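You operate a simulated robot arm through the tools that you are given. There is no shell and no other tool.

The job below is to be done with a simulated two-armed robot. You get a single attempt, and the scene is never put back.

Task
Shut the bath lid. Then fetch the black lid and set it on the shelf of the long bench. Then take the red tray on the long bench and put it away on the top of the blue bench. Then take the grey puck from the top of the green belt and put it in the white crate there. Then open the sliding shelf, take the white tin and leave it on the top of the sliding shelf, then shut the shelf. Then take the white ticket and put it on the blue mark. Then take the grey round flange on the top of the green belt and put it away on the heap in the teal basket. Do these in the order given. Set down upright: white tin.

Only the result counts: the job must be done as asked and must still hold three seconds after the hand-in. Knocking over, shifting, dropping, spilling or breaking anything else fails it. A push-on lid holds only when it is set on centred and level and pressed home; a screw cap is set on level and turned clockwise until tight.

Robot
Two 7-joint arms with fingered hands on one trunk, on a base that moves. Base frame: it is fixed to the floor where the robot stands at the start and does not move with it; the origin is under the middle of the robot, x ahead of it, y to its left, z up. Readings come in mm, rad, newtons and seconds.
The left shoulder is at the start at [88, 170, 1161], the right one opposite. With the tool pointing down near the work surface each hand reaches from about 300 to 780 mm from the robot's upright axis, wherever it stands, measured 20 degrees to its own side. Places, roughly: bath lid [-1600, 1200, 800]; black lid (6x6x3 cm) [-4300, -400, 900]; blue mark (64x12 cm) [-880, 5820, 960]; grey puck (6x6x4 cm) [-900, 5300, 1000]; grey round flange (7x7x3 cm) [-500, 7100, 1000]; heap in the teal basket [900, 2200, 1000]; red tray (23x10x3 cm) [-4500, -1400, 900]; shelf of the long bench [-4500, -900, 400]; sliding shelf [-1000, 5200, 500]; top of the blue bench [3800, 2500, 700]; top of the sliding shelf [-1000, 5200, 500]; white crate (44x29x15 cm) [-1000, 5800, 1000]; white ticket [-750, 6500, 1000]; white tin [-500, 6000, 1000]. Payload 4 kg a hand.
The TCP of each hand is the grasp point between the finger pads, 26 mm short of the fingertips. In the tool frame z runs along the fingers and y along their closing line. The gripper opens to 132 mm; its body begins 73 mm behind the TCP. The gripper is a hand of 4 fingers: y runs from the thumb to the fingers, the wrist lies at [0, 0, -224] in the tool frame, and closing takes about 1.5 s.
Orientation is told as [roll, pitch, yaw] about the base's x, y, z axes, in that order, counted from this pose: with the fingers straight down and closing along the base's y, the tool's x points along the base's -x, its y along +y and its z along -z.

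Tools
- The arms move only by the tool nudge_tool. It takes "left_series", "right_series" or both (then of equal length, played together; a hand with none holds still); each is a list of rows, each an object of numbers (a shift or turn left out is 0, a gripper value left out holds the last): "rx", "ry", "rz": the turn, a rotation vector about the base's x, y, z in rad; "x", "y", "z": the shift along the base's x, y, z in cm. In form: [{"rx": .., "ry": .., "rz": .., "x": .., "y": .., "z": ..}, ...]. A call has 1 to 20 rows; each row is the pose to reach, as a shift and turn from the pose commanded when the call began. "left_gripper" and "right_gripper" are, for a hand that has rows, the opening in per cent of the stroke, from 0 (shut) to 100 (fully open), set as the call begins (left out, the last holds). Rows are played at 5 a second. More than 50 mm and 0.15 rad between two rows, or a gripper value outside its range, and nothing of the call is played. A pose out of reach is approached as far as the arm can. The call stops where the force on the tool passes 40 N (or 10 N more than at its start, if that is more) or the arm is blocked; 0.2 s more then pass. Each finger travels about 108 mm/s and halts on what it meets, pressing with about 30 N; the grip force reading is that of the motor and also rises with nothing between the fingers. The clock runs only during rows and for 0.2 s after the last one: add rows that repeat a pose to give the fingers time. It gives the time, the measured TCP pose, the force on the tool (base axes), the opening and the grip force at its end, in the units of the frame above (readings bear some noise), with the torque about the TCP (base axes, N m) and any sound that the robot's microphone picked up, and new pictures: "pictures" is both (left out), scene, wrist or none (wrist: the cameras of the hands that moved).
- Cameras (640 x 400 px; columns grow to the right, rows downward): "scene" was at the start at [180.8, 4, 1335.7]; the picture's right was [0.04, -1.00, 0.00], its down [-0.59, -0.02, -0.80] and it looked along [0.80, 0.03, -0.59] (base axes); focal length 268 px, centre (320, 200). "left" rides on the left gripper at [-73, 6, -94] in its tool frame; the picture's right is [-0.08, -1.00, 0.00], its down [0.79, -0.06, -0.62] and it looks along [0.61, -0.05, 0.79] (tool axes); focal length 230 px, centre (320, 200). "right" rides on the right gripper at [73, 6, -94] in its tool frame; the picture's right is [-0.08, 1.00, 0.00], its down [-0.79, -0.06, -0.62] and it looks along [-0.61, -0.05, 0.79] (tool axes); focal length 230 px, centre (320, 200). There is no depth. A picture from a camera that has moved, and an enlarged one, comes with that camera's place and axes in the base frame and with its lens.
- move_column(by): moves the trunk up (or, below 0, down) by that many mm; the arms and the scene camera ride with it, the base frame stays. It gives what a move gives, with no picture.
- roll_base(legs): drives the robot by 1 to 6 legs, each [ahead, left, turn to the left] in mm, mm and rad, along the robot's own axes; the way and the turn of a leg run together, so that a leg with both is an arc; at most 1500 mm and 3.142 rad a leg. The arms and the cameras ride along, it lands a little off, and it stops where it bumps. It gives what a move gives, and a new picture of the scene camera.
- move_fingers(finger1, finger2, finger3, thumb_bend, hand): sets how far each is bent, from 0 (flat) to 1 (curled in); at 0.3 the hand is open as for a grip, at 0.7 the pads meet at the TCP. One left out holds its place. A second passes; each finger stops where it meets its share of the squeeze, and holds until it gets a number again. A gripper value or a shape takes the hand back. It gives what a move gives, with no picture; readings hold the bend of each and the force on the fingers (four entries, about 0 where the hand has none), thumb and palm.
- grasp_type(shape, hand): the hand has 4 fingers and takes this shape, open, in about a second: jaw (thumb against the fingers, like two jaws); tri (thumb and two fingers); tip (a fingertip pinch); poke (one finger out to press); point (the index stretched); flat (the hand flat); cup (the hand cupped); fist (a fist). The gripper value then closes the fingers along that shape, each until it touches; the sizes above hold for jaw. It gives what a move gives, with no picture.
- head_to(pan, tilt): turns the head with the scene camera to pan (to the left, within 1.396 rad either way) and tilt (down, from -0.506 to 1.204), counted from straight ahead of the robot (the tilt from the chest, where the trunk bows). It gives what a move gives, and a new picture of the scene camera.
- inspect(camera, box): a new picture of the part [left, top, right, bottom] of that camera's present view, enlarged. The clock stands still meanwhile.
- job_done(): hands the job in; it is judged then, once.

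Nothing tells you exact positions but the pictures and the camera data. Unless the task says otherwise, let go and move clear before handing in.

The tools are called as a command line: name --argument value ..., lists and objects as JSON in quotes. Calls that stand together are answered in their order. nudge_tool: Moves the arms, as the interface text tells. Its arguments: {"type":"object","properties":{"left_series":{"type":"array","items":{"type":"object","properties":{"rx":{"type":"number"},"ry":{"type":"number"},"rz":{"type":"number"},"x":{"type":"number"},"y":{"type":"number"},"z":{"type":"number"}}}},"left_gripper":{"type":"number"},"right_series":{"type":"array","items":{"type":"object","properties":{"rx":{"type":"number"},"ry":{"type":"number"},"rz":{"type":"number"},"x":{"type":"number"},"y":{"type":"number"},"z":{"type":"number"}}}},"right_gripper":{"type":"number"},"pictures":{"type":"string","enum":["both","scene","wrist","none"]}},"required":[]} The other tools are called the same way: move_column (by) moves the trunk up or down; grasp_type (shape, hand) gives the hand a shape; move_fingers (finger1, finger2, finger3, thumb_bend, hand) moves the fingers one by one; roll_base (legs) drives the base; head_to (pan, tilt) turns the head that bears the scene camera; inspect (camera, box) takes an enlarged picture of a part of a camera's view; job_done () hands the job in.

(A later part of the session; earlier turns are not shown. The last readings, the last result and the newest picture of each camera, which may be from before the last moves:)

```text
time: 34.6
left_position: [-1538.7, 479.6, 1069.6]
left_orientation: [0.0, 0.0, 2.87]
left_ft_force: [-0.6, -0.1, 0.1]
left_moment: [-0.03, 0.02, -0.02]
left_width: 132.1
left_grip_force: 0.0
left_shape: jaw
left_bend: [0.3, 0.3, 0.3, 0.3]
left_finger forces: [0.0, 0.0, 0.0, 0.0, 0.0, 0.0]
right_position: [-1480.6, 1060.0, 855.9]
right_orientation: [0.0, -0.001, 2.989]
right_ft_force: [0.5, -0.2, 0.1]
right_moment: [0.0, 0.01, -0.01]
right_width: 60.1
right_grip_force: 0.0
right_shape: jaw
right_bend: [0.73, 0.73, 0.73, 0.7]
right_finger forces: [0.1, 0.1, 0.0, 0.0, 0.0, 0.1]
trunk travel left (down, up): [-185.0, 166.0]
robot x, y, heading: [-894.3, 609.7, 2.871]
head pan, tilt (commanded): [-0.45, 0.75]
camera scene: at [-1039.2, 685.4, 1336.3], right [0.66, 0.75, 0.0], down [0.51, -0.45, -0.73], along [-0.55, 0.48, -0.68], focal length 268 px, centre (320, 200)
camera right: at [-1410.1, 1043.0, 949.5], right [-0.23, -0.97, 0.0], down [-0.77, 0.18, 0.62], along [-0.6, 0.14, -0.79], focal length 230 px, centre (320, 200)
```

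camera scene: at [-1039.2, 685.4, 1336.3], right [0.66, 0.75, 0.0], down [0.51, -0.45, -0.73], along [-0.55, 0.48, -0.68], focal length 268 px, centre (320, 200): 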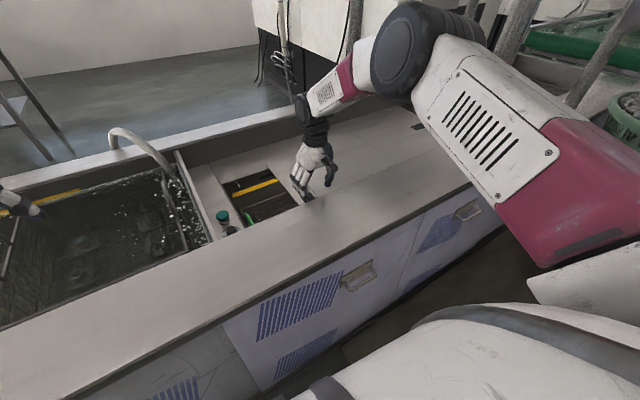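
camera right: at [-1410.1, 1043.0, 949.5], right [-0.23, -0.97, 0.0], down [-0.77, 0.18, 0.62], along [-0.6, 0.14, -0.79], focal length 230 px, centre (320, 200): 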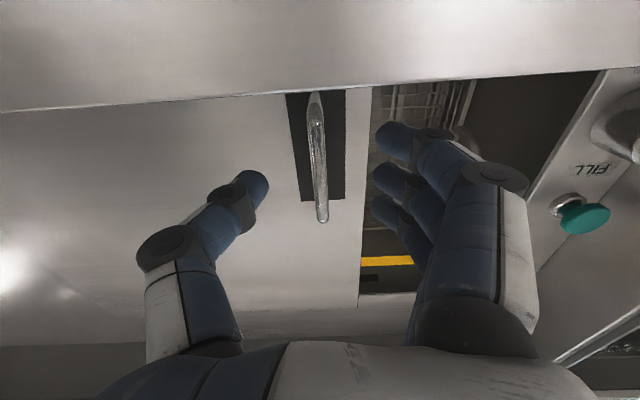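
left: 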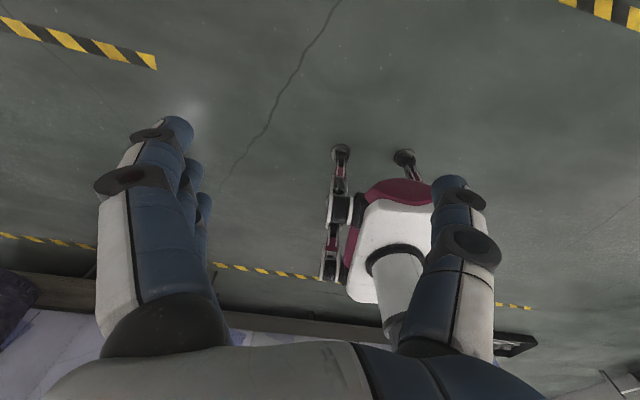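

Now I'll lower gently toward the handle.

nudge_tool --right_series '[{"z": -1}, {"z": -2}, {"z": -2.5}]'

```text
time: 35.4
left_position: [-1538.6, 478.4, 1068.9]
left_orientation: [0.0, 0.001, 2.87]
left_ft_force: [-0.2, 1.2, 0.1]
left_moment: [0.01, -0.02, 0.01]
left_width: 131.8
left_grip_force: 0.0
left_shape: jaw
left_bend: [0.3, 0.3, 0.3, 0.3]
left_finger forces: [0.0, 0.0, 0.1, 0.1, 0.0, 0.1]
right_position: [-1481.0, 1058.9, 831.6]
right_orientation: [0.0, 0.0, 2.99]
right_ft_force: [0.2, 0.0, -0.5]
right_moment: [-0.03, 0.0, 0.0]
right_width: 60.0
right_grip_force: 0.0
right_shape: jaw
right_bend: [0.73, 0.73, 0.73, 0.7]
right_finger forces: [0.0, 0.1, 0.1, 0.0, 0.0, 0.1]
trunk travel left (down, up): [-185.0, 166.0]
robot x, y, heading: [-891.0, 608.3, 2.868]
head pan, tilt (commanded): [-0.45, 0.75]
camera scene: at [-1039.2, 685.3, 1336.4], right [0.66, 0.75, 0.0], down [0.51, -0.45, -0.73], along [-0.55, 0.48, -0.68], focal length 268 px, centre (320, 200)
camera right: at [-1409.9, 1042.5, 924.5], right [-0.23, -0.97, 0.0], down [-0.77, 0.18, 0.62], along [-0.6, 0.14, -0.79], focal length 230 px, centre (320, 200)
```

scene: 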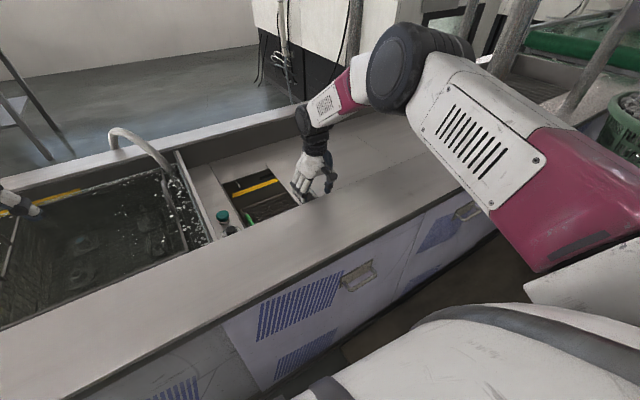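
right: 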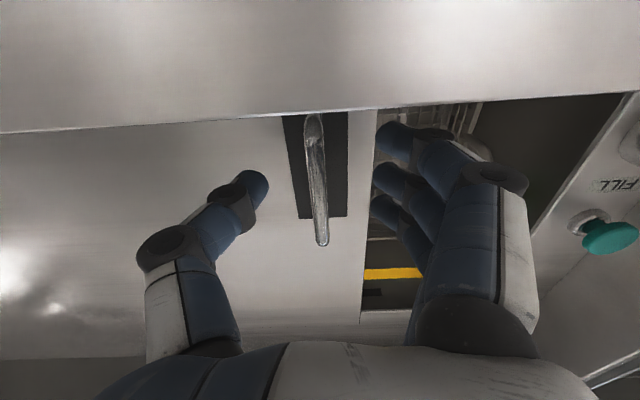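

The bar lies between thumb and fingers. I'll close the fingers on it.

nudge_tool --right_series '[{"z": -0.4}, {"z": -0.4}, {"z": -0.4}, {"z": -0.4}, {"z": -0.4}]' --right_gripper 0

```text
time: 36.6
left_position: [-1538.5, 479.9, 1070.6]
left_orientation: [-0.001, 0.001, 2.868]
left_ft_force: [0.1, 0.5, -1.1]
left_moment: [-0.03, 0.02, -0.01]
left_width: 132.0
left_grip_force: 0.0
left_shape: jaw
left_bend: [0.3, 0.3, 0.3, 0.3]
left_finger forces: [0.0, 0.1, 0.0, 0.1, 0.0, 0.0]
right_position: [-1480.4, 1058.9, 827.9]
right_orientation: [0.0, -0.001, 2.989]
right_ft_force: [-0.1, 1.2, 3.5]
right_moment: [0.03, 0.0, -0.02]
right_width: 4.0
right_grip_force: 29.8
right_shape: jaw
right_bend: [0.7, 0.7, 0.7, 0.7]
right_finger forces: [7.7, 7.7, 7.6, 0.0, 24.4, 0.0]
trunk travel left (down, up): [-185.0, 166.0]
robot x, y, heading: [-894.5, 609.0, 2.873]
head pan, tilt (commanded): [-0.45, 0.75]
camera scene: at [-1038.9, 685.2, 1336.4], right [0.66, 0.75, 0.0], down [0.51, -0.45, -0.73], along [-0.55, 0.48, -0.68], focal length 268 px, centre (320, 200)
camera right: at [-1409.7, 1042.7, 920.7], right [-0.23, -0.97, 0.0], down [-0.77, 0.18, 0.62], along [-0.6, 0.14, -0.79], focal length 230 px, centre (320, 200)
```

scene: 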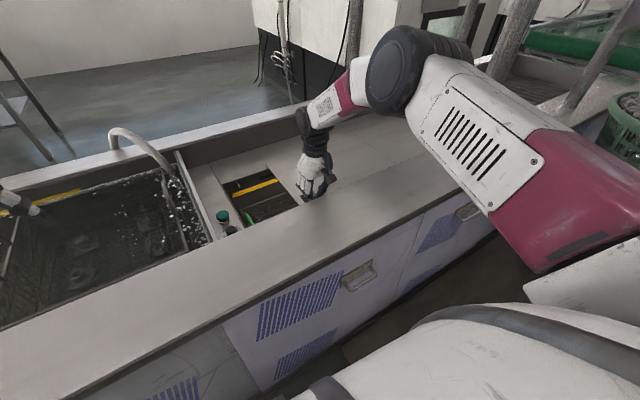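
right: 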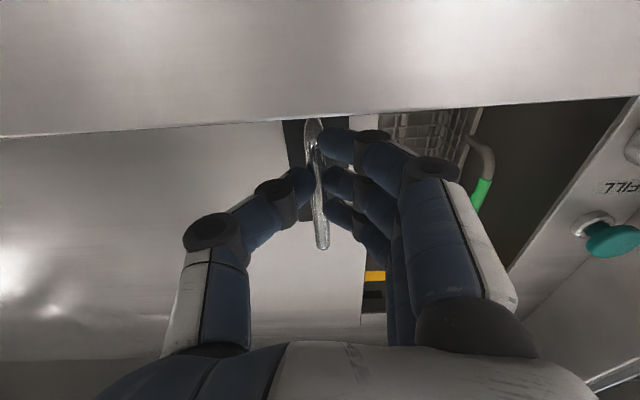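

Gripped the bar. Now drag it along the trough toward -y in small steps.

nudge_tool --right_series '[{"x": -0.15, "y": -1}, {"x": -0.3, "y": -2}, {"x": -0.45, "y": -3}, {"x": -0.6, "y": -4}]'

```text
time: 37.6
left_position: [-1539.3, 477.7, 1068.7]
left_orientation: [0.001, -0.001, 2.868]
left_ft_force: [0.4, 0.4, 0.6]
left_moment: [-0.01, -0.01, -0.03]
left_width: 131.8
left_grip_force: 0.1
left_shape: jaw
left_bend: [0.3, 0.3, 0.3, 0.3]
left_finger forces: [0.1, 0.0, 0.0, 0.1, 0.1, 0.0]
right_position: [-1487.7, 1016.9, 827.4]
right_orientation: [0.001, -0.001, 2.989]
right_ft_force: [-1.9, 0.1, 2.5]
right_moment: [0.03, 0.02, -0.01]
right_width: 3.8
right_grip_force: 30.3
right_shape: jaw
right_bend: [0.7, 0.7, 0.7, 0.7]
right_finger forces: [7.9, 7.8, 7.7, 0.1, 23.9, 0.1]
trunk travel left (down, up): [-185.0, 166.0]
robot x, y, heading: [-889.6, 607.2, 2.868]
head pan, tilt (commanded): [-0.45, 0.75]
camera scene: at [-1039.2, 685.0, 1336.4], right [0.66, 0.75, 0.0], down [0.51, -0.45, -0.73], along [-0.55, 0.48, -0.68], focal length 268 px, centre (320, 200)
camera right: at [-1416.3, 1002.1, 920.8], right [-0.23, -0.97, 0.0], down [-0.77, 0.18, 0.62], along [-0.6, 0.14, -0.79], focal length 230 px, centre (320, 200)
```

scene: 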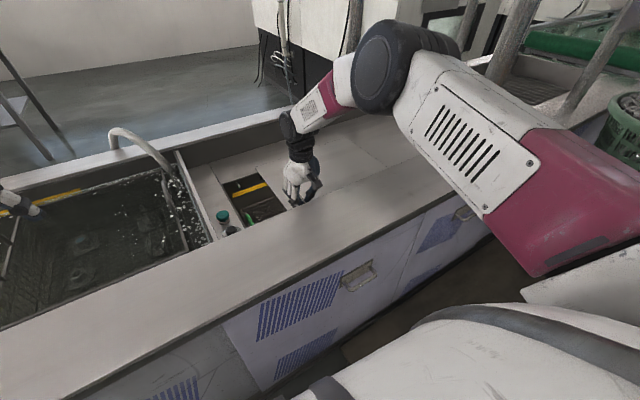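
right: 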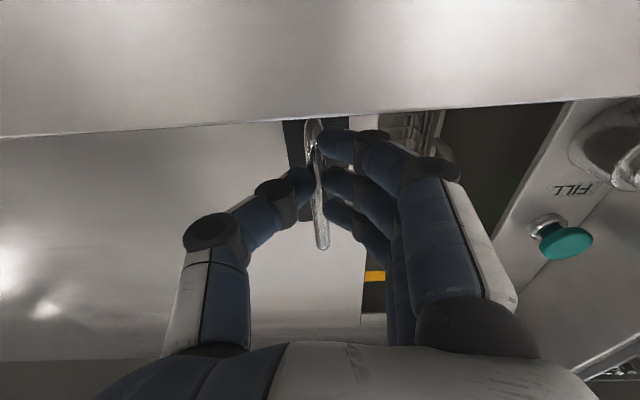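

The lid follows smoothly. I'll continue, watching the force.

nudge_tool --right_series '[{"x": -0.22, "y": -1.5}, {"x": -0.45, "y": -3}, {"x": -0.67, "y": -4.5}, {"x": -0.9, "y": -6}, {"x": -1.1, "y": -7.5}]'

```text
time: 38.8
left_position: [-1538.8, 478.3, 1069.7]
left_orientation: [0.0, 0.0, 2.87]
left_ft_force: [0.7, 0.8, 0.5]
left_moment: [-0.01, 0.03, -0.02]
left_width: 131.9
left_grip_force: 0.1
left_shape: jaw
left_bend: [0.3, 0.3, 0.3, 0.3]
left_finger forces: [0.0, 0.1, 0.0, 0.1, 0.0, 0.0]
right_position: [-1500.4, 944.2, 827.6]
right_orientation: [0.0, -0.004, 2.989]
right_ft_force: [-9.7, 1.7, 2.5]
right_moment: [0.05, 0.18, -0.04]
right_width: 3.9
right_grip_force: 30.2
right_shape: jaw
right_bend: [0.7, 0.7, 0.7, 0.7]
right_finger forces: [7.9, 7.6, 7.5, 0.0, 23.8, 0.1]
trunk travel left (down, up): [-185.0, 166.0]
robot x, y, heading: [-892.2, 607.9, 2.866]
head pan, tilt (commanded): [-0.45, 0.75]
camera scene: at [-1040.0, 685.0, 1336.3], right [0.66, 0.75, 0.0], down [0.51, -0.45, -0.73], along [-0.55, 0.48, -0.68], focal length 268 px, centre (320, 200)
camera right: at [-1428.0, 926.8, 920.9], right [-0.23, -0.97, 0.0], down [-0.77, 0.18, 0.62], along [-0.6, 0.14, -0.79], focal length 230 px, centre (320, 200)
```

scene: 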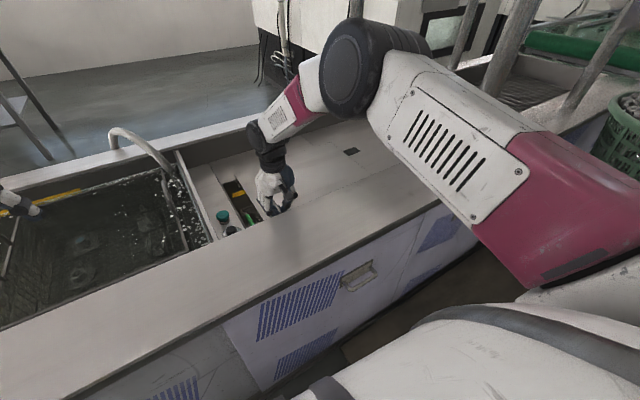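
right: 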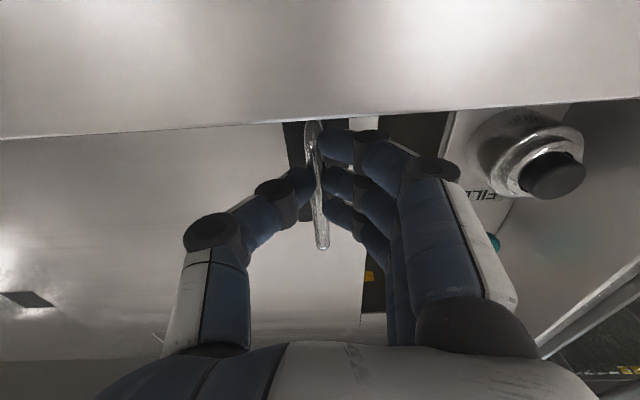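

A small sideways load shows the track slants slightly more; I'll correct the direction and continue slowly.

nudge_tool --right_series '[{"x": -0.4, "y": -0.8}, {"x": -0.6, "y": -1.6}, {"x": -0.75, "y": -2.4}, {"x": -0.9, "y": -3.2}]'

```text
time: 39.8
left_position: [-1538.2, 478.7, 1070.3]
left_orientation: [-0.001, -0.001, 2.868]
left_ft_force: [0.9, -0.7, 0.5]
left_moment: [-0.02, -0.01, 0.02]
left_width: 131.6
left_grip_force: 0.1
left_shape: jaw
left_bend: [0.3, 0.3, 0.3, 0.3]
left_finger forces: [0.0, 0.1, 0.0, 0.0, 0.0, 0.1]
right_position: [-1505.2, 911.7, 827.1]
right_orientation: [0.0, 0.002, 2.99]
right_ft_force: [7.2, 0.4, 4.1]
right_moment: [0.02, -0.1, -0.03]
right_width: 4.3
right_grip_force: 30.1
right_shape: jaw
right_bend: [0.7, 0.7, 0.7, 0.7]
right_finger forces: [8.0, 7.9, 8.0, 0.0, 24.8, 0.1]
trunk travel left (down, up): [-185.0, 166.0]
robot x, y, heading: [-894.0, 608.1, 2.869]
head pan, tilt (commanded): [-0.45, 0.75]
camera scene: at [-1038.1, 684.9, 1336.5], right [0.66, 0.75, 0.0], down [0.51, -0.45, -0.73], along [-0.55, 0.48, -0.68], focal length 268 px, centre (320, 200)
camera right: at [-1434.4, 894.5, 921.1], right [-0.23, -0.97, 0.0], down [-0.77, 0.18, 0.62], along [-0.6, 0.14, -0.79], focal length 230 px, centre (320, 200)
```

scene: 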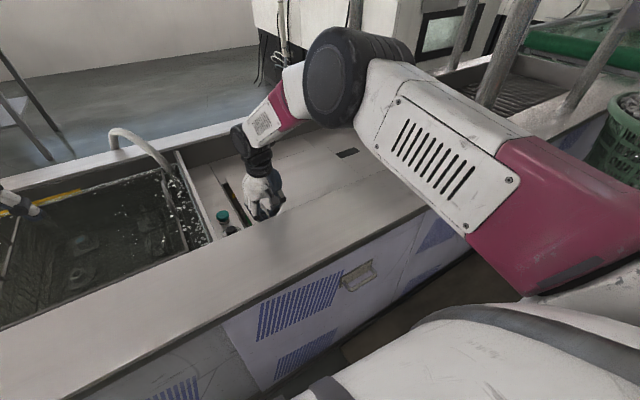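
right: 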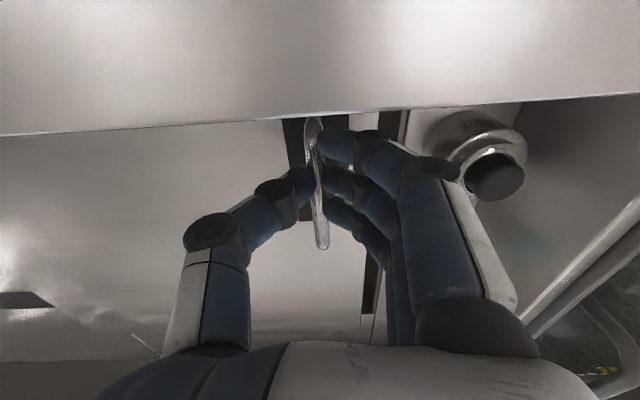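

About 15 mm of gap remains. I'll close it until the lid meets its stop.

nudge_tool --right_series '[{"x": 0.15, "y": -0.5}, {"x": 0.1, "y": -1.0}, {"x": 0.0, "y": -1.5}, {"x": -0.05, "y": -2.0}, {"x": -0.1, "y": -2.4}]'

```text
time: 41.0
left_position: [-1538.3, 478.1, 1069.2]
left_orientation: [0.001, -0.001, 2.868]
left_ft_force: [-0.7, -0.3, 0.5]
left_moment: [0.0, -0.02, 0.03]
left_width: 131.9
left_grip_force: 0.0
left_shape: jaw
left_bend: [0.3, 0.3, 0.3, 0.3]
left_finger forces: [0.1, 0.1, 0.0, 0.0, 0.0, 0.0]
right_position: [-1510.0, 888.6, 827.7]
right_orientation: [0.0, -0.002, 2.989]
right_ft_force: [-4.6, -0.1, 3.6]
right_moment: [-0.01, 0.03, 0.0]
right_width: 3.9
right_grip_force: 30.0
right_shape: jaw
right_bend: [0.7, 0.7, 0.7, 0.7]
right_finger forces: [8.2, 7.9, 7.8, 0.0, 23.8, 0.0]
trunk travel left (down, up): [-185.0, 166.0]
robot x, y, heading: [-892.5, 608.8, 2.87]
head pan, tilt (commanded): [-0.45, 0.75]
camera scene: at [-1039.3, 685.0, 1336.4], right [0.66, 0.75, 0.0], down [0.51, -0.45, -0.73], along [-0.55, 0.48, -0.68], focal length 268 px, centre (320, 200)
camera right: at [-1437.3, 871.0, 920.9], right [-0.23, -0.97, 0.0], down [-0.77, 0.18, 0.62], along [-0.6, 0.14, -0.79], focal length 230 px, centre (320, 200)
```

scene: 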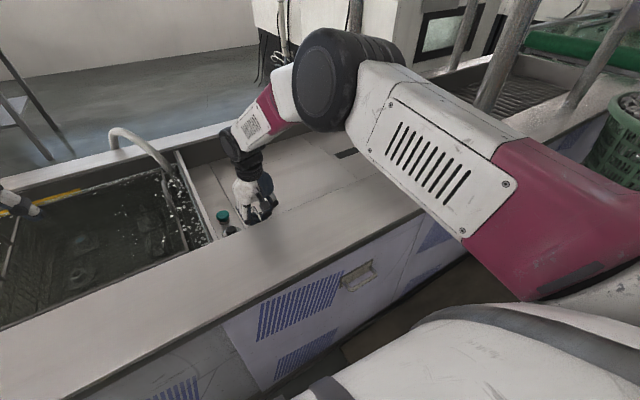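
right: 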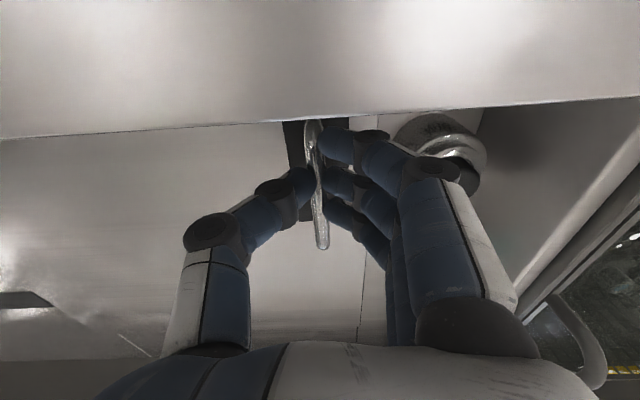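

The gap looks closed; I'll push a bit further to feel for the end stop.

nudge_tool --right_series '[{"x": 0.2, "y": -0.3}, {"x": 0.15, "y": -0.6}, {"x": 0.1, "y": -0.9}, {"x": 0.05, "y": -1.2}]'

```text
time: 42.0
left_position: [-1538.0, 480.8, 1071.1]
left_orientation: [0.002, 0.002, 2.871]
left_ft_force: [-0.1, -0.6, -1.0]
left_moment: [-0.02, -0.03, -0.01]
left_width: 131.9
left_grip_force: 0.1
left_shape: jaw
left_bend: [0.3, 0.3, 0.3, 0.3]
left_finger forces: [0.0, 0.0, 0.0, 0.0, 0.0, 0.0]
right_position: [-1508.7, 880.7, 828.5]
right_orientation: [0.0, -0.002, 2.989]
right_ft_force: [-10.6, 26.9, 14.3]
right_moment: [0.68, 0.16, 0.15]
right_width: 4.5
right_grip_force: 30.7
right_shape: jaw
right_bend: [0.72, 0.72, 0.72, 0.7]
right_finger forces: [4.0, 3.9, 3.9, 0.0, 38.9, 0.0]
trunk travel left (down, up): [-185.0, 166.0]
robot x, y, heading: [-894.1, 607.2, 2.869]
head pan, tilt (commanded): [-0.45, 0.75]
camera scene: at [-1038.6, 687.6, 1336.6], right [0.66, 0.75, 0.0], down [0.51, -0.45, -0.73], along [-0.55, 0.48, -0.68], focal length 268 px, centre (320, 200)
camera right: at [-1436.6, 864.2, 921.9], right [-0.23, -0.97, 0.0], down [-0.76, 0.18, 0.62], along [-0.6, 0.14, -0.78], focal length 230 px, centre (320, 200)
```

scene: 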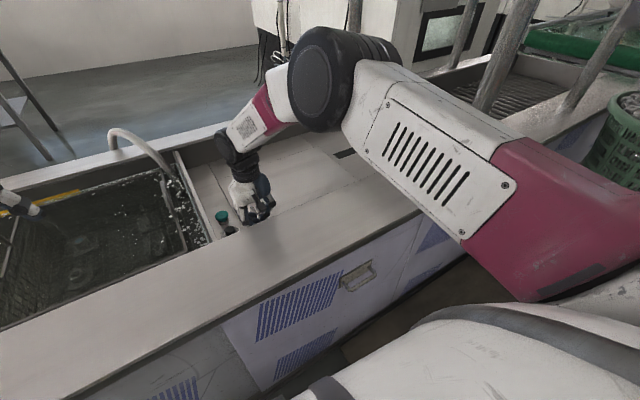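
right: 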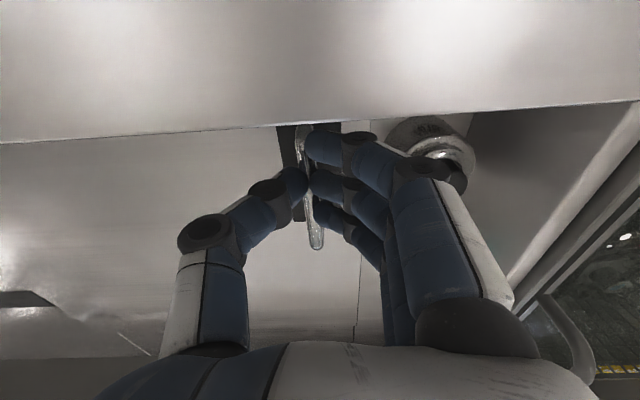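

The lid hit its end stop (27 N). I'll release, then lift the hand straight up.

nudge_tool --right_series '[{"y": 0.2}, {"y": 0.2}, {"y": 0.2}, {"y": 0.2}, {"y": 0.4}]' --right_gripper 30 --pictures "none"

nudge_tool --right_series '[{"z": 3}, {"z": 7}, {"z": 12}, {"z": 16}]'

```text
time: 43.2
left_position: [-1537.7, 478.9, 1071.8]
left_orientation: [0.0, -0.001, 2.87]
left_ft_force: [1.3, -0.2, 0.0]
left_moment: [0.03, 0.02, -0.01]
left_width: 131.7
left_grip_force: 0.2
left_shape: jaw
left_bend: [0.3, 0.3, 0.3, 0.3]
left_finger forces: [0.1, 0.0, 0.0, 0.0, 0.0, 0.0]
right_position: [-1507.4, 879.9, 826.7]
right_orientation: [-0.001, 0.002, 2.991]
right_ft_force: [-0.2, -0.3, 0.6]
right_moment: [0.0, -0.01, 0.03]
right_width: 39.7
right_grip_force: 0.1
right_shape: jaw
right_bend: [0.73, 0.73, 0.73, 0.7]
right_finger forces: [0.0, 0.0, 0.1, 0.1, 0.1, 0.0]
trunk travel left (down, up): [-185.0, 166.0]
robot x, y, heading: [-893.6, 610.3, 2.868]
head pan, tilt (commanded): [-0.45, 0.75]
```

```text
time: 44.2
left_position: [-1537.7, 478.8, 1069.6]
left_orientation: [-0.001, -0.001, 2.868]
left_ft_force: [0.5, 0.2, -0.1]
left_moment: [0.01, 0.01, -0.02]
left_width: 131.8
left_grip_force: 0.1
left_shape: jaw
left_bend: [0.3, 0.3, 0.3, 0.3]
left_finger forces: [0.0, 0.0, 0.0, 0.0, 0.1, 0.1]
right_position: [-1508.4, 880.4, 987.9]
right_orientation: [-0.001, 0.0, 2.988]
right_ft_force: [0.2, 0.0, 0.1]
right_moment: [-0.01, 0.02, -0.02]
right_width: 39.6
right_grip_force: 0.1
right_shape: jaw
right_bend: [0.73, 0.73, 0.73, 0.7]
right_finger forces: [0.0, 0.0, 0.0, 0.1, 0.0, 0.0]
trunk travel left (down, up): [-185.0, 166.0]
robot x, y, heading: [-895.3, 604.7, 2.869]
head pan, tilt (commanded): [-0.45, 0.75]
camera scene: at [-1038.6, 685.1, 1336.5], right [0.66, 0.75, 0.0], down [0.51, -0.45, -0.73], along [-0.55, 0.48, -0.68], focal length 268 px, centre (320, 200)
camera right: at [-1436.0, 864.0, 1081.7], right [-0.23, -0.97, 0.0], down [-0.77, 0.18, 0.62], along [-0.6, 0.14, -0.79], focal length 230 px, centre (320, 200)
```

scene: 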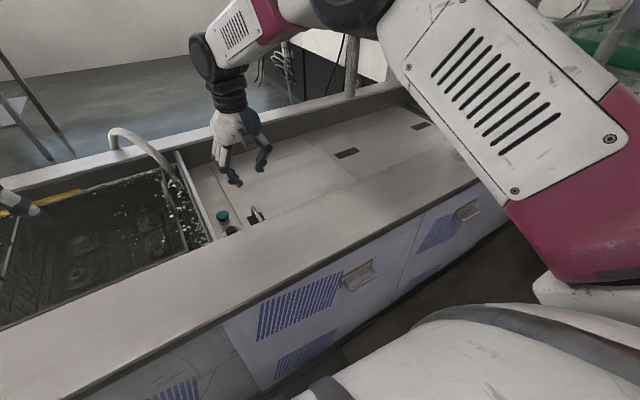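
right: 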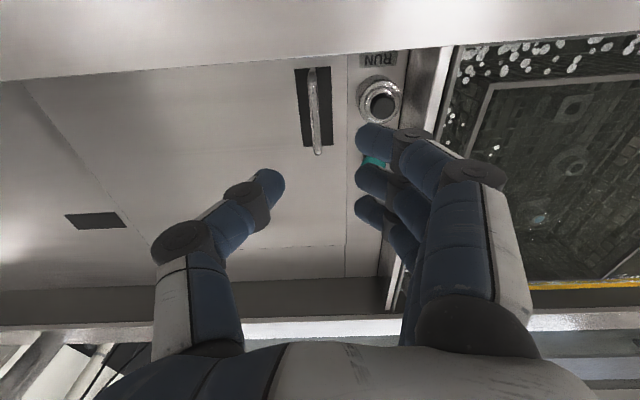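

The bath lid is shut against its stop. Next I back away and look for a route to the long bench around (-4400, -900).

roll_base --legs '[[-450, 0, 0]]'

nudge_tool --right_series '[{"z": 3, "x": 2, "y": 3}, {"z": 6, "x": 4, "y": 6}, {"z": 8, "x": 6, "y": 10, "rz": -0.06}, {"z": 8, "x": 8, "y": 14, "rz": -0.12}, {"z": 8, "x": 10, "y": 17, "rz": -0.12}]' --right_gripper 100 --pictures "none"

head_to --pan 0.6 --tilt 0.3

```text
time: 47.0
left_position: [-1105.5, 358.0, 1069.0]
left_orientation: [0.002, 0.001, 2.866]
left_ft_force: [0.5, -0.3, -0.3]
left_moment: [-0.01, 0.01, -0.01]
left_width: 131.7
left_grip_force: 0.0
left_shape: jaw
left_bend: [0.3, 0.3, 0.3, 0.3]
left_finger forces: [0.0, 0.0, 0.0, 0.1, 0.0, 0.1]
right_position: [-1074.9, 761.5, 988.4]
right_orientation: [0.0, 0.0, 2.988]
right_ft_force: [0.0, 0.0, 0.0]
right_moment: [0.0, 0.03, 0.01]
right_width: 39.7
right_grip_force: 0.1
right_shape: jaw
right_bend: [0.73, 0.73, 0.73, 0.7]
right_finger forces: [0.0, 0.0, 0.0, 0.0, 0.0, 0.1]
trunk travel left (down, up): [-185.0, 166.0]
robot x, y, heading: [-461.9, 491.5, 2.867]
head pan, tilt (commanded): [-0.45, 0.75]
camera scene: at [-606.6, 564.4, 1336.4], right [0.66, 0.75, 0.0], down [0.51, -0.45, -0.73], along [-0.55, 0.48, -0.68], focal length 268 px, centre (320, 200)
```

scene: 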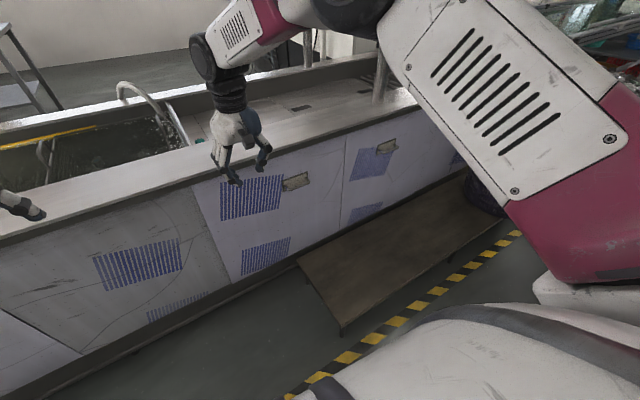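

```text
time: 48.1
left_position: [-1105.3, 358.7, 1070.2]
left_orientation: [-0.001, 0.002, 2.868]
left_ft_force: [0.8, 0.2, -0.4]
left_moment: [-0.01, 0.03, -0.02]
left_width: 131.8
left_grip_force: 0.1
left_shape: jaw
left_bend: [0.3, 0.3, 0.3, 0.3]
left_finger forces: [0.1, 0.1, 0.0, 0.1, 0.0, 0.0]
right_position: [-973.8, 929.7, 1067.3]
right_orientation: [0.0, 0.0, 2.867]
right_ft_force: [0.3, -0.3, 0.7]
right_moment: [-0.01, 0.05, -0.03]
right_width: 131.9
right_grip_force: 0.0
right_shape: jaw
right_bend: [0.3, 0.3, 0.3, 0.3]
right_finger forces: [0.0, 0.0, 0.0, 0.1, 0.0, 0.0]
trunk travel left (down, up): [-185.0, 166.0]
robot x, y, heading: [-461.6, 488.3, 2.869]
head pan, tilt (commanded): [-0.45, 0.75]
```

```text
time: 49.5
left_position: [-1107.2, 359.5, 1069.6]
left_orientation: [-0.001, 0.0, 2.867]
left_ft_force: [-0.7, 0.2, 0.7]
left_moment: [0.02, -0.01, 0.03]
left_width: 131.5
left_grip_force: 0.1
left_shape: jaw
left_bend: [0.3, 0.3, 0.3, 0.3]
left_finger forces: [0.1, 0.0, 0.1, 0.1, 0.0, 0.0]
right_position: [-974.9, 929.9, 1066.4]
right_orientation: [0.0, 0.0, 2.868]
right_ft_force: [-0.5, 0.0, -0.1]
right_moment: [-0.02, -0.03, 0.0]
right_width: 131.9
right_grip_force: 0.1
right_shape: jaw
right_bend: [0.3, 0.3, 0.3, 0.3]
right_finger forces: [0.1, 0.1, 0.1, 0.0, 0.0, 0.0]
trunk travel left (down, up): [-185.0, 166.0]
robot x, y, heading: [-458.4, 486.6, 2.866]
head pan, tilt (commanded): [0.6, 0.3]
camera scene: at [-633.5, 479.8, 1376.7], right [-0.32, 0.95, 0.0], down [0.28, 0.09, -0.96], along [-0.91, -0.31, -0.3], focal length 268 px, centre (320, 200)
```

scene: 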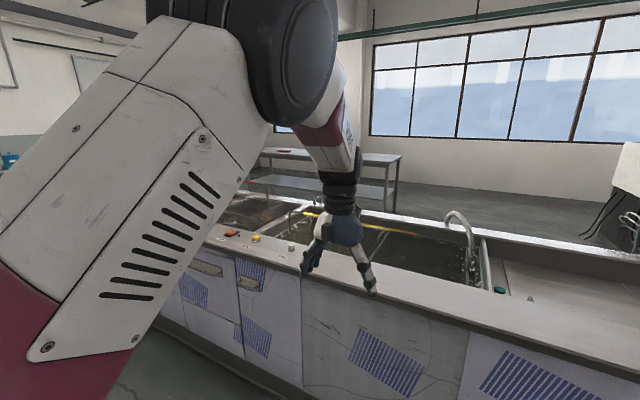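

I can see the long bench beyond the bath. I'll back off a bit more and turn to see the end of the bath and the route around it.

roll_base --legs '[[-250, 0, 0], [0, 0, 0.75]]'

head_to --pan 0 --tilt 0.35

```text
time: 53.2
left_position: [-606.0, -115.5, 1070.0]
left_orientation: [0.001, 0.0, -2.665]
left_ft_force: [0.1, -0.5, 0.6]
left_moment: [0.01, 0.04, 0.01]
left_width: 132.0
left_grip_force: 0.1
left_shape: jaw
left_bend: [0.3, 0.3, 0.3, 0.3]
left_finger forces: [0.0, 0.1, 0.0, 0.0, 0.0, 0.0]
right_position: [-898.2, 392.1, 1066.9]
right_orientation: [-0.001, -0.001, -2.665]
right_ft_force: [-0.7, -0.3, 0.2]
right_moment: [0.03, 0.02, 0.02]
right_width: 131.6
right_grip_force: 0.0
right_shape: jaw
right_bend: [0.3, 0.3, 0.3, 0.3]
right_finger forces: [0.0, 0.0, 0.0, 0.1, 0.0, 0.0]
trunk travel left (down, up): [-185.0, 166.0]
robot x, y, heading: [-220.2, 418.6, -2.664]
head pan, tilt (commanded): [0.6, 0.3]
camera scene: at [-342.1, 296.6, 1376.7], right [-0.88, 0.47, 0.0], down [0.14, 0.26, -0.96], along [-0.45, -0.84, -0.3], focal length 268 px, centre (320, 200)
```

scene: 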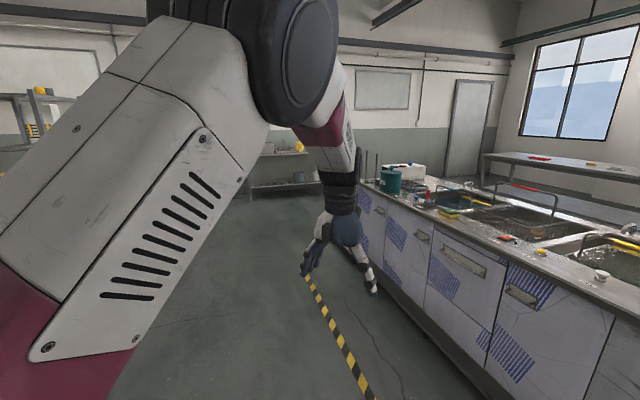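

```text
time: 54.2
left_position: [-605.6, -113.7, 1069.1]
left_orientation: [0.001, -0.001, -2.664]
left_ft_force: [0.3, 1.1, -0.3]
left_moment: [0.0, -0.01, -0.02]
left_width: 131.8
left_grip_force: 0.1
left_shape: jaw
left_bend: [0.3, 0.3, 0.3, 0.3]
left_finger forces: [0.0, 0.0, 0.0, 0.1, 0.0, 0.0]
right_position: [-898.4, 391.4, 1068.0]
right_orientation: [0.001, 0.0, -2.663]
right_ft_force: [0.1, -0.1, 0.2]
right_moment: [-0.01, 0.04, -0.02]
right_width: 131.9
right_grip_force: 0.1
right_shape: jaw
right_bend: [0.3, 0.3, 0.3, 0.3]
right_finger forces: [0.0, 0.1, 0.0, 0.0, 0.0, 0.0]
trunk travel left (down, up): [-185.0, 166.0]
robot x, y, heading: [-221.9, 418.2, -2.66]
head pan, tilt (commanded): [0.0, 0.351]
camera scene: at [-380.7, 336.3, 1372.0], right [-0.46, 0.89, 0.0], down [0.31, 0.16, -0.94], along [-0.83, -0.43, -0.34], focal length 268 px, centre (320, 200)
```

scene: 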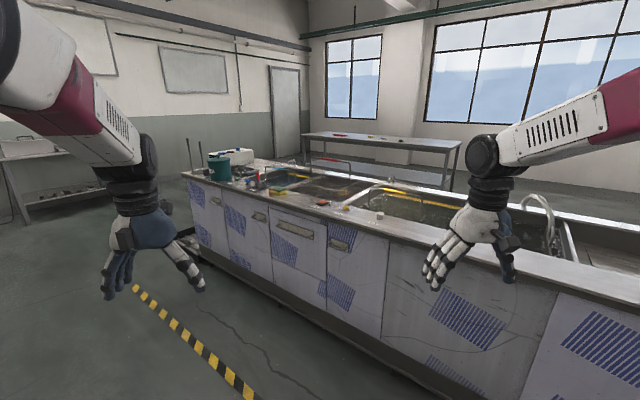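

The bath ends near y ≈ -1350, and the long bench stands beyond it at x ≈ -4200. I'll drive around the bath's near-left end.

roll_base --legs '[[0, 0, 0.78], [1100, 0, 0], [1000, 0, 0]]'

roll_base --legs '[[0, 0, -1.0]]'

```text
time: 66.7
left_position: [-808.4, -2211.4, 1069.5]
left_orientation: [-0.001, 0.0, -1.903]
left_ft_force: [-1.0, -0.2, 0.1]
left_moment: [-0.01, 0.02, 0.0]
left_width: 131.6
left_grip_force: 0.1
left_shape: jaw
left_bend: [0.3, 0.3, 0.3, 0.3]
left_finger forces: [0.0, 0.0, 0.0, 0.1, 0.1, 0.0]
right_position: [-1371.0, -2047.1, 1067.4]
right_orientation: [-0.001, 0.001, -1.903]
right_ft_force: [-0.6, 1.2, -0.3]
right_moment: [0.01, -0.01, 0.0]
right_width: 131.9
right_grip_force: 0.0
right_shape: jaw
right_bend: [0.3, 0.3, 0.3, 0.3]
right_finger forces: [0.1, 0.0, 0.0, 0.1, 0.0, 0.0]
trunk travel left (down, up): [-185.0, 166.0]
robot x, y, heading: [-897.3, -1560.3, -1.903]
head pan, tilt (commanded): [0.0, 0.351]
camera scene: at [-956.8, -1729.3, 1372.0], right [-0.95, 0.33, 0.0], down [0.11, 0.33, -0.94], along [-0.31, -0.89, -0.34], focal length 268 px, centre (320, 200)
```

scene: 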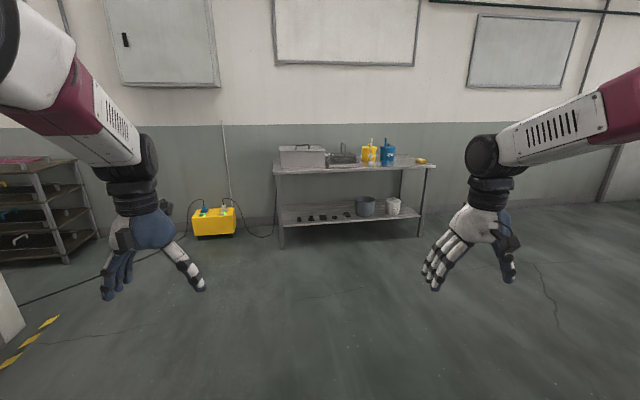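

```text
time: 69.6
left_position: [-1397.4, -1987.4, 1070.3]
left_orientation: [0.0, 0.0, -2.901]
left_ft_force: [-0.8, 0.7, -0.2]
left_moment: [-0.02, 0.0, 0.0]
left_width: 131.8
left_grip_force: 0.0
left_shape: jaw
left_bend: [0.3, 0.3, 0.3, 0.3]
left_finger forces: [0.0, 0.0, 0.1, 0.0, 0.0, 0.0]
right_position: [-1563.9, -1427.4, 1067.8]
right_orientation: [0.0, -0.001, -2.902]
right_ft_force: [0.2, -1.0, -0.5]
right_moment: [0.01, 0.01, -0.01]
right_width: 131.8
right_grip_force: 0.0
right_shape: jaw
right_bend: [0.3, 0.3, 0.3, 0.3]
right_finger forces: [0.0, 0.0, 0.0, 0.0, 0.0, 0.0]
trunk travel left (down, up): [-185.0, 166.0]
robot x, y, heading: [-895.0, -1560.7, -2.903]
head pan, tilt (commanded): [0.0, 0.351]
camera scene: at [-1072.6, -1601.9, 1372.0], right [-0.24, 0.97, 0.0], down [0.33, 0.08, -0.94], along [-0.91, -0.22, -0.34], focal length 268 px, centre (320, 200)
```

scene: 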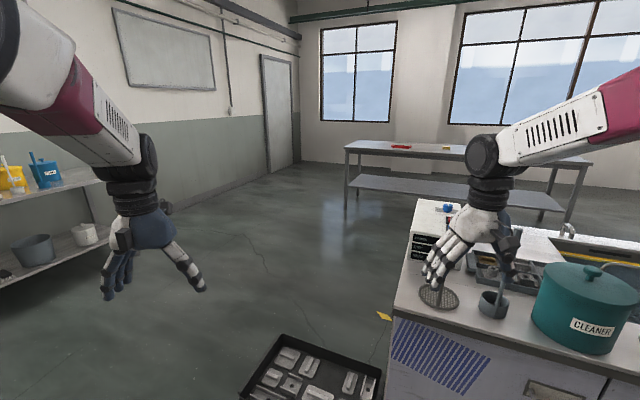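

There's a black parts tray on the floor beside the bath's end, so I'll swing wide around it through the free corridor near y ≈ -2850.

roll_base --legs '[[893, 1110, 0], [1325, -477, 0]]'

```text
time: 86.3
left_position: [-3395.0, -3138.5, 1070.3]
left_orientation: [0.0, 0.0, -2.889]
left_ft_force: [-0.8, 0.0, -0.7]
left_moment: [-0.02, -0.03, 0.04]
left_width: 131.7
left_grip_force: 0.0
left_shape: jaw
left_bend: [0.3, 0.3, 0.3, 0.3]
left_finger forces: [0.0, 0.1, 0.1, 0.0, 0.0, 0.0]
right_position: [-3566.4, -2576.8, 1066.7]
right_orientation: [0.0, 0.0, -2.891]
right_ft_force: [0.3, 0.2, 0.2]
right_moment: [-0.03, -0.01, -0.01]
right_width: 131.8
right_grip_force: 0.1
right_shape: jaw
right_bend: [0.3, 0.3, 0.3, 0.3]
right_finger forces: [0.0, 0.0, 0.1, 0.0, 0.0, 0.0]
trunk travel left (down, up): [-185.0, 166.0]
robot x, y, heading: [-2896.8, -2704.4, -2.897]
head pan, tilt (commanded): [0.0, 0.351]
camera scene: at [-3073.9, -2749.2, 1372.0], right [-0.25, 0.97, 0.0], down [0.33, 0.08, -0.94], along [-0.91, -0.23, -0.34], focal length 268 px, centre (320, 200)
```

scene: 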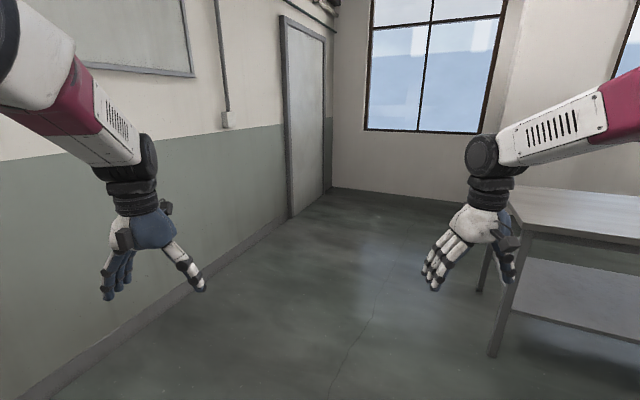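

The long bench's end is at the right. I'll square up to face -x and slide along to the middle of the bench.

roll_base --legs '[[0, 0, -0.245], [300, -1300, 0]]'

head_to --pan 0 --tilt 0.5

```text
time: 98.7
left_position: [-3796.1, -1715.9, 1069.3]
left_orientation: [0.0, 0.0, -3.131]
left_ft_force: [-0.8, 0.3, 0.6]
left_moment: [-0.05, 0.02, 0.03]
left_width: 131.8
left_grip_force: 0.1
left_shape: jaw
left_bend: [0.3, 0.3, 0.3, 0.3]
left_finger forces: [0.0, 0.1, 0.1, 0.0, 0.0, 0.0]
right_position: [-3829.1, -1130.6, 1065.8]
right_orientation: [0.0, 0.0, -3.132]
right_ft_force: [0.5, -0.3, 0.2]
right_moment: [0.01, -0.02, -0.04]
right_width: 131.6
right_grip_force: 0.1
right_shape: jaw
right_bend: [0.3, 0.3, 0.3, 0.3]
right_finger forces: [0.1, 0.0, 0.1, 0.0, 0.0, 0.0]
trunk travel left (down, up): [-185.0, 166.0]
robot x, y, heading: [-3210.9, -1414.8, -3.134]
head pan, tilt (commanded): [0.0, 0.351]
camera scene: at [-3391.2, -1414.0, 1372.0], right [-0.01, 1.0, 0.0], down [0.34, 0.0, -0.94], along [-0.94, -0.01, -0.34], focal length 268 px, centre (320, 200)
```

scene: 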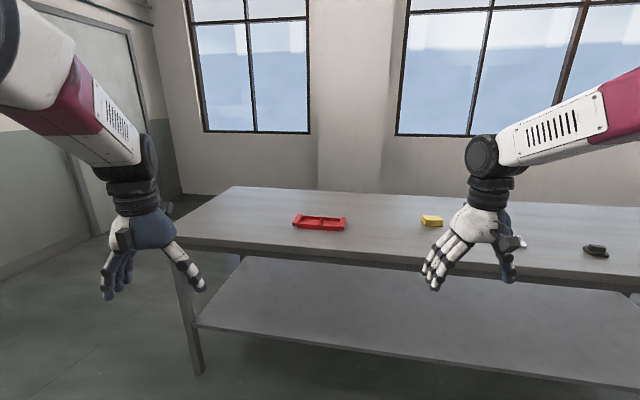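

```text
time: 99.4
left_position: [-3795.7, -1716.1, 1070.0]
left_orientation: [0.001, 0.001, -3.13]
left_ft_force: [-0.4, 0.0, -0.1]
left_moment: [0.0, 0.01, 0.03]
left_width: 131.8
left_grip_force: 0.1
left_shape: jaw
left_bend: [0.3, 0.3, 0.3, 0.3]
left_finger forces: [0.0, 0.1, 0.1, 0.0, 0.0, 0.0]
right_position: [-3829.6, -1130.3, 1067.9]
right_orientation: [0.001, 0.002, -3.131]
right_ft_force: [1.0, -0.6, 0.1]
right_moment: [-0.01, 0.01, -0.02]
right_width: 132.0
right_grip_force: 0.1
right_shape: jaw
right_bend: [0.3, 0.3, 0.3, 0.3]
right_finger forces: [0.0, 0.0, 0.0, 0.0, 0.0, 0.1]
trunk travel left (down, up): [-185.0, 166.0]
robot x, y, heading: [-3213.2, -1412.0, -3.134]
head pan, tilt (commanded): [0.0, 0.499]
camera scene: at [-3389.0, -1414.1, 1358.4], right [-0.01, 1.0, 0.0], down [0.48, 0.0, -0.88], along [-0.88, -0.01, -0.48], focal length 268 px, centre (320, 200)
```

scene: 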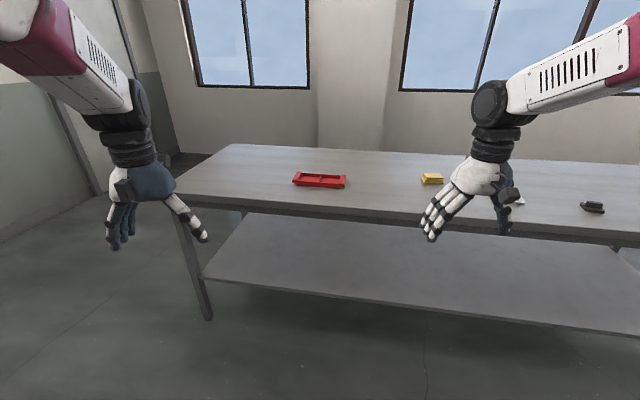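

Bench top: red tray, a yellow item, something white, and the black lid farther along +y. I'll slide over toward the black lid.

roll_base --legs '[[150, -850, 0]]'

head_to --pan 0 --tilt 0.7

```text
time: 107.3
left_position: [-3951.3, -855.7, 1070.3]
left_orientation: [0.0, 0.0, -3.137]
left_ft_force: [0.1, -0.2, 0.4]
left_moment: [0.0, -0.02, -0.01]
left_width: 131.9
left_grip_force: 0.1
left_shape: jaw
left_bend: [0.3, 0.3, 0.3, 0.3]
left_finger forces: [0.1, 0.0, 0.0, 0.0, 0.0, 0.0]
right_position: [-3981.8, -271.4, 1066.8]
right_orientation: [-0.001, -0.001, -3.137]
right_ft_force: [-0.2, 0.4, 0.7]
right_moment: [0.0, -0.02, 0.02]
right_width: 132.1
right_grip_force: 0.1
right_shape: jaw
right_bend: [0.3, 0.3, 0.3, 0.3]
right_finger forces: [0.0, 0.0, 0.0, 0.1, 0.0, 0.1]
trunk travel left (down, up): [-185.0, 166.0]
robot x, y, heading: [-3364.4, -557.6, -3.139]
head pan, tilt (commanded): [0.0, 0.499]
camera scene: at [-3543.5, -556.9, 1358.3], right [-0.01, 1.0, 0.0], down [0.48, 0.0, -0.88], along [-0.88, 0.0, -0.48], focal length 268 px, centre (320, 200)
```

scene: 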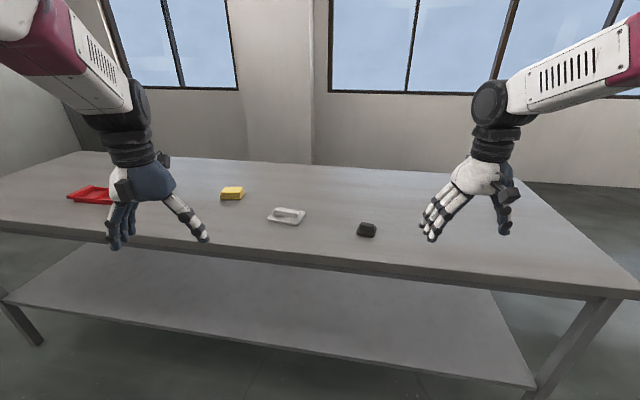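

```text
time: 108.0
left_position: [-3951.8, -855.9, 1069.6]
left_orientation: [0.0, 0.0, -3.136]
left_ft_force: [-1.1, -0.3, -0.1]
left_moment: [0.02, 0.01, 0.02]
left_width: 131.8
left_grip_force: 0.1
left_shape: jaw
left_bend: [0.3, 0.3, 0.3, 0.3]
left_finger forces: [0.0, 0.0, 0.1, 0.1, 0.1, 0.0]
right_position: [-3982.0, -271.1, 1066.6]
right_orientation: [-0.001, 0.001, -3.136]
right_ft_force: [-0.7, -0.4, 0.1]
right_moment: [-0.01, -0.01, -0.01]
right_width: 132.2
right_grip_force: 0.1
right_shape: jaw
right_bend: [0.3, 0.3, 0.3, 0.3]
right_finger forces: [0.0, 0.1, 0.0, 0.0, 0.0, 0.1]
trunk travel left (down, up): [-185.0, 166.0]
robot x, y, heading: [-3367.5, -557.7, -3.131]
head pan, tilt (commanded): [0.0, 0.7]
camera scene: at [-3537.5, -557.0, 1340.7], right [-0.01, 1.0, 0.0], down [0.64, 0.0, -0.77], along [-0.77, 0.0, -0.64], focal length 268 px, centre (320, 200)
```

scene: 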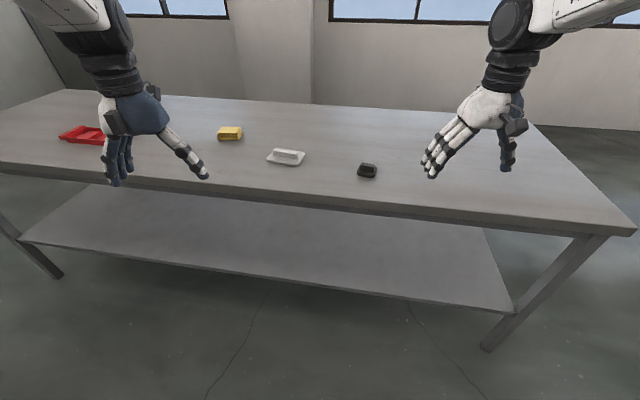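

I'll enlarge the view of the lid.

inspect --camera "scene" --box '[260, 120, 440, 230]'

inspect --camera "right" --box '[0, 0, 640, 400]'

```text
3.56 times, centred on (350, 175) of scene
camera zoom: at [-3537.5, -557.0, 1340.7], right [-0.01, 1.0, 0.0], down [0.64, 0.0, -0.77], along [-0.77, 0.0, -0.64], focal length 954 px, centre (213, 289)
```

zoom: 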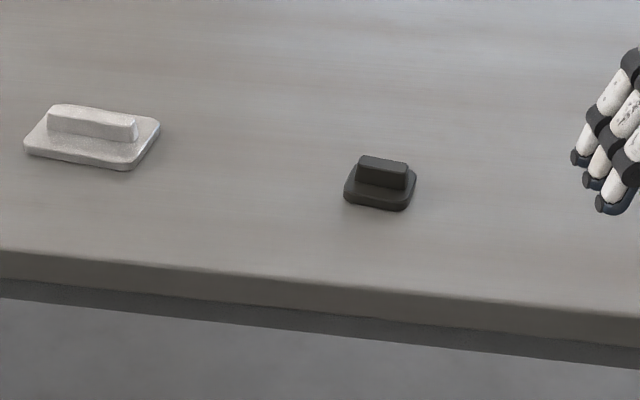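

```text
1.00 times, centred on (320, 200) of right (not enlarged: the box is as wide or as high as the picture)
camera zoom: at [-3908.9, -276.8, 1160.7], right [-0.07, -1.0, 0.0], down [-0.79, 0.06, 0.62], along [-0.61, 0.04, -0.79], focal length 230 px, centre (320, 200)
```

zoom: 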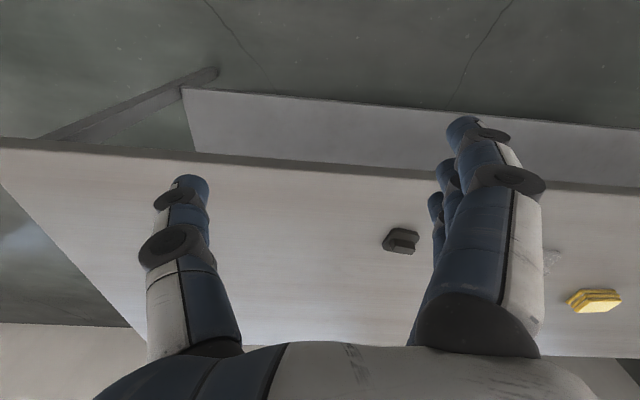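

The black lid has a ridge handle along y, sitting at about (-4271, -404) on the bench top (z≈850). The shelf's front edge is recessed under the top. I'll drive in to reach the lid with the right hand.

roll_base --legs '[[283, 72, 0]]'

inspect --camera "right" --box '[0, 0, 640, 400]'

```text
time: 110.0
left_position: [-4234.6, -933.5, 1069.1]
left_orientation: [0.0, 0.0, -3.133]
left_ft_force: [1.3, -0.3, -0.7]
left_moment: [0.01, 0.03, 0.01]
left_width: 131.6
left_grip_force: 0.1
left_shape: jaw
left_bend: [0.3, 0.3, 0.3, 0.3]
left_finger forces: [0.1, 0.1, 0.1, 0.1, 0.0, 0.0]
right_position: [-4266.2, -347.5, 1067.1]
right_orientation: [0.0, 0.0, -3.132]
right_ft_force: [0.6, 0.4, -0.5]
right_moment: [-0.04, -0.03, -0.01]
right_width: 131.8
right_grip_force: 0.3
right_shape: jaw
right_bend: [0.3, 0.3, 0.3, 0.3]
right_finger forces: [0.0, 0.0, 0.0, 0.1, 0.0, 0.0]
trunk travel left (down, up): [-185.0, 166.0]
robot x, y, heading: [-3649.8, -631.5, -3.132]
head pan, tilt (commanded): [0.0, 0.7]
camera scene: at [-3820.8, -631.9, 1340.6], right [-0.01, 1.0, 0.0], down [0.64, 0.01, -0.76], along [-0.76, -0.01, -0.64], focal length 268 px, centre (320, 200)
```

scene: 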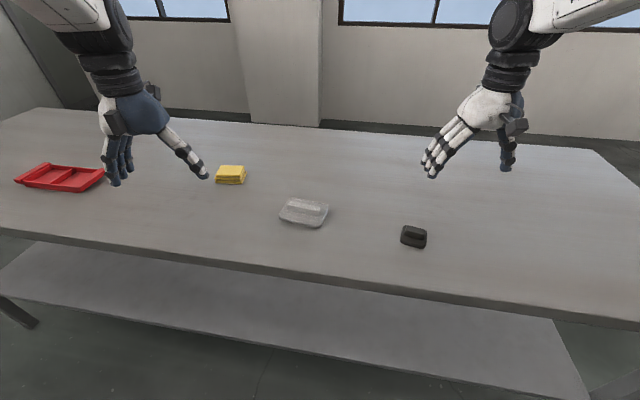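

```text
1.00 times, centred on (320, 200) of right (not enlarged: the box is as wide or as high as the picture)
camera zoom: at [-4193.3, -353.2, 1160.6], right [-0.07, -1.0, 0.0], down [-0.79, 0.05, 0.62], along [-0.61, 0.04, -0.79], focal length 230 px, centre (320, 200)
```

zoom: 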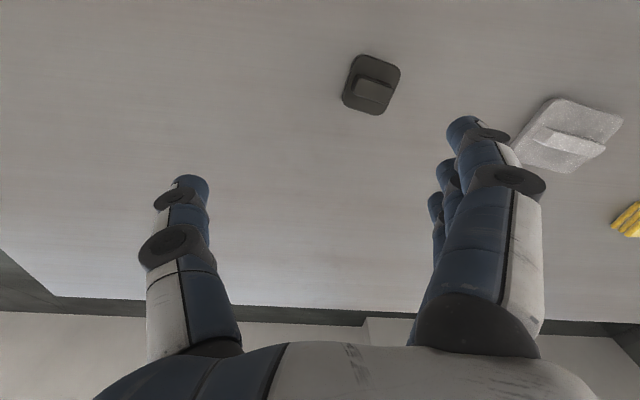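

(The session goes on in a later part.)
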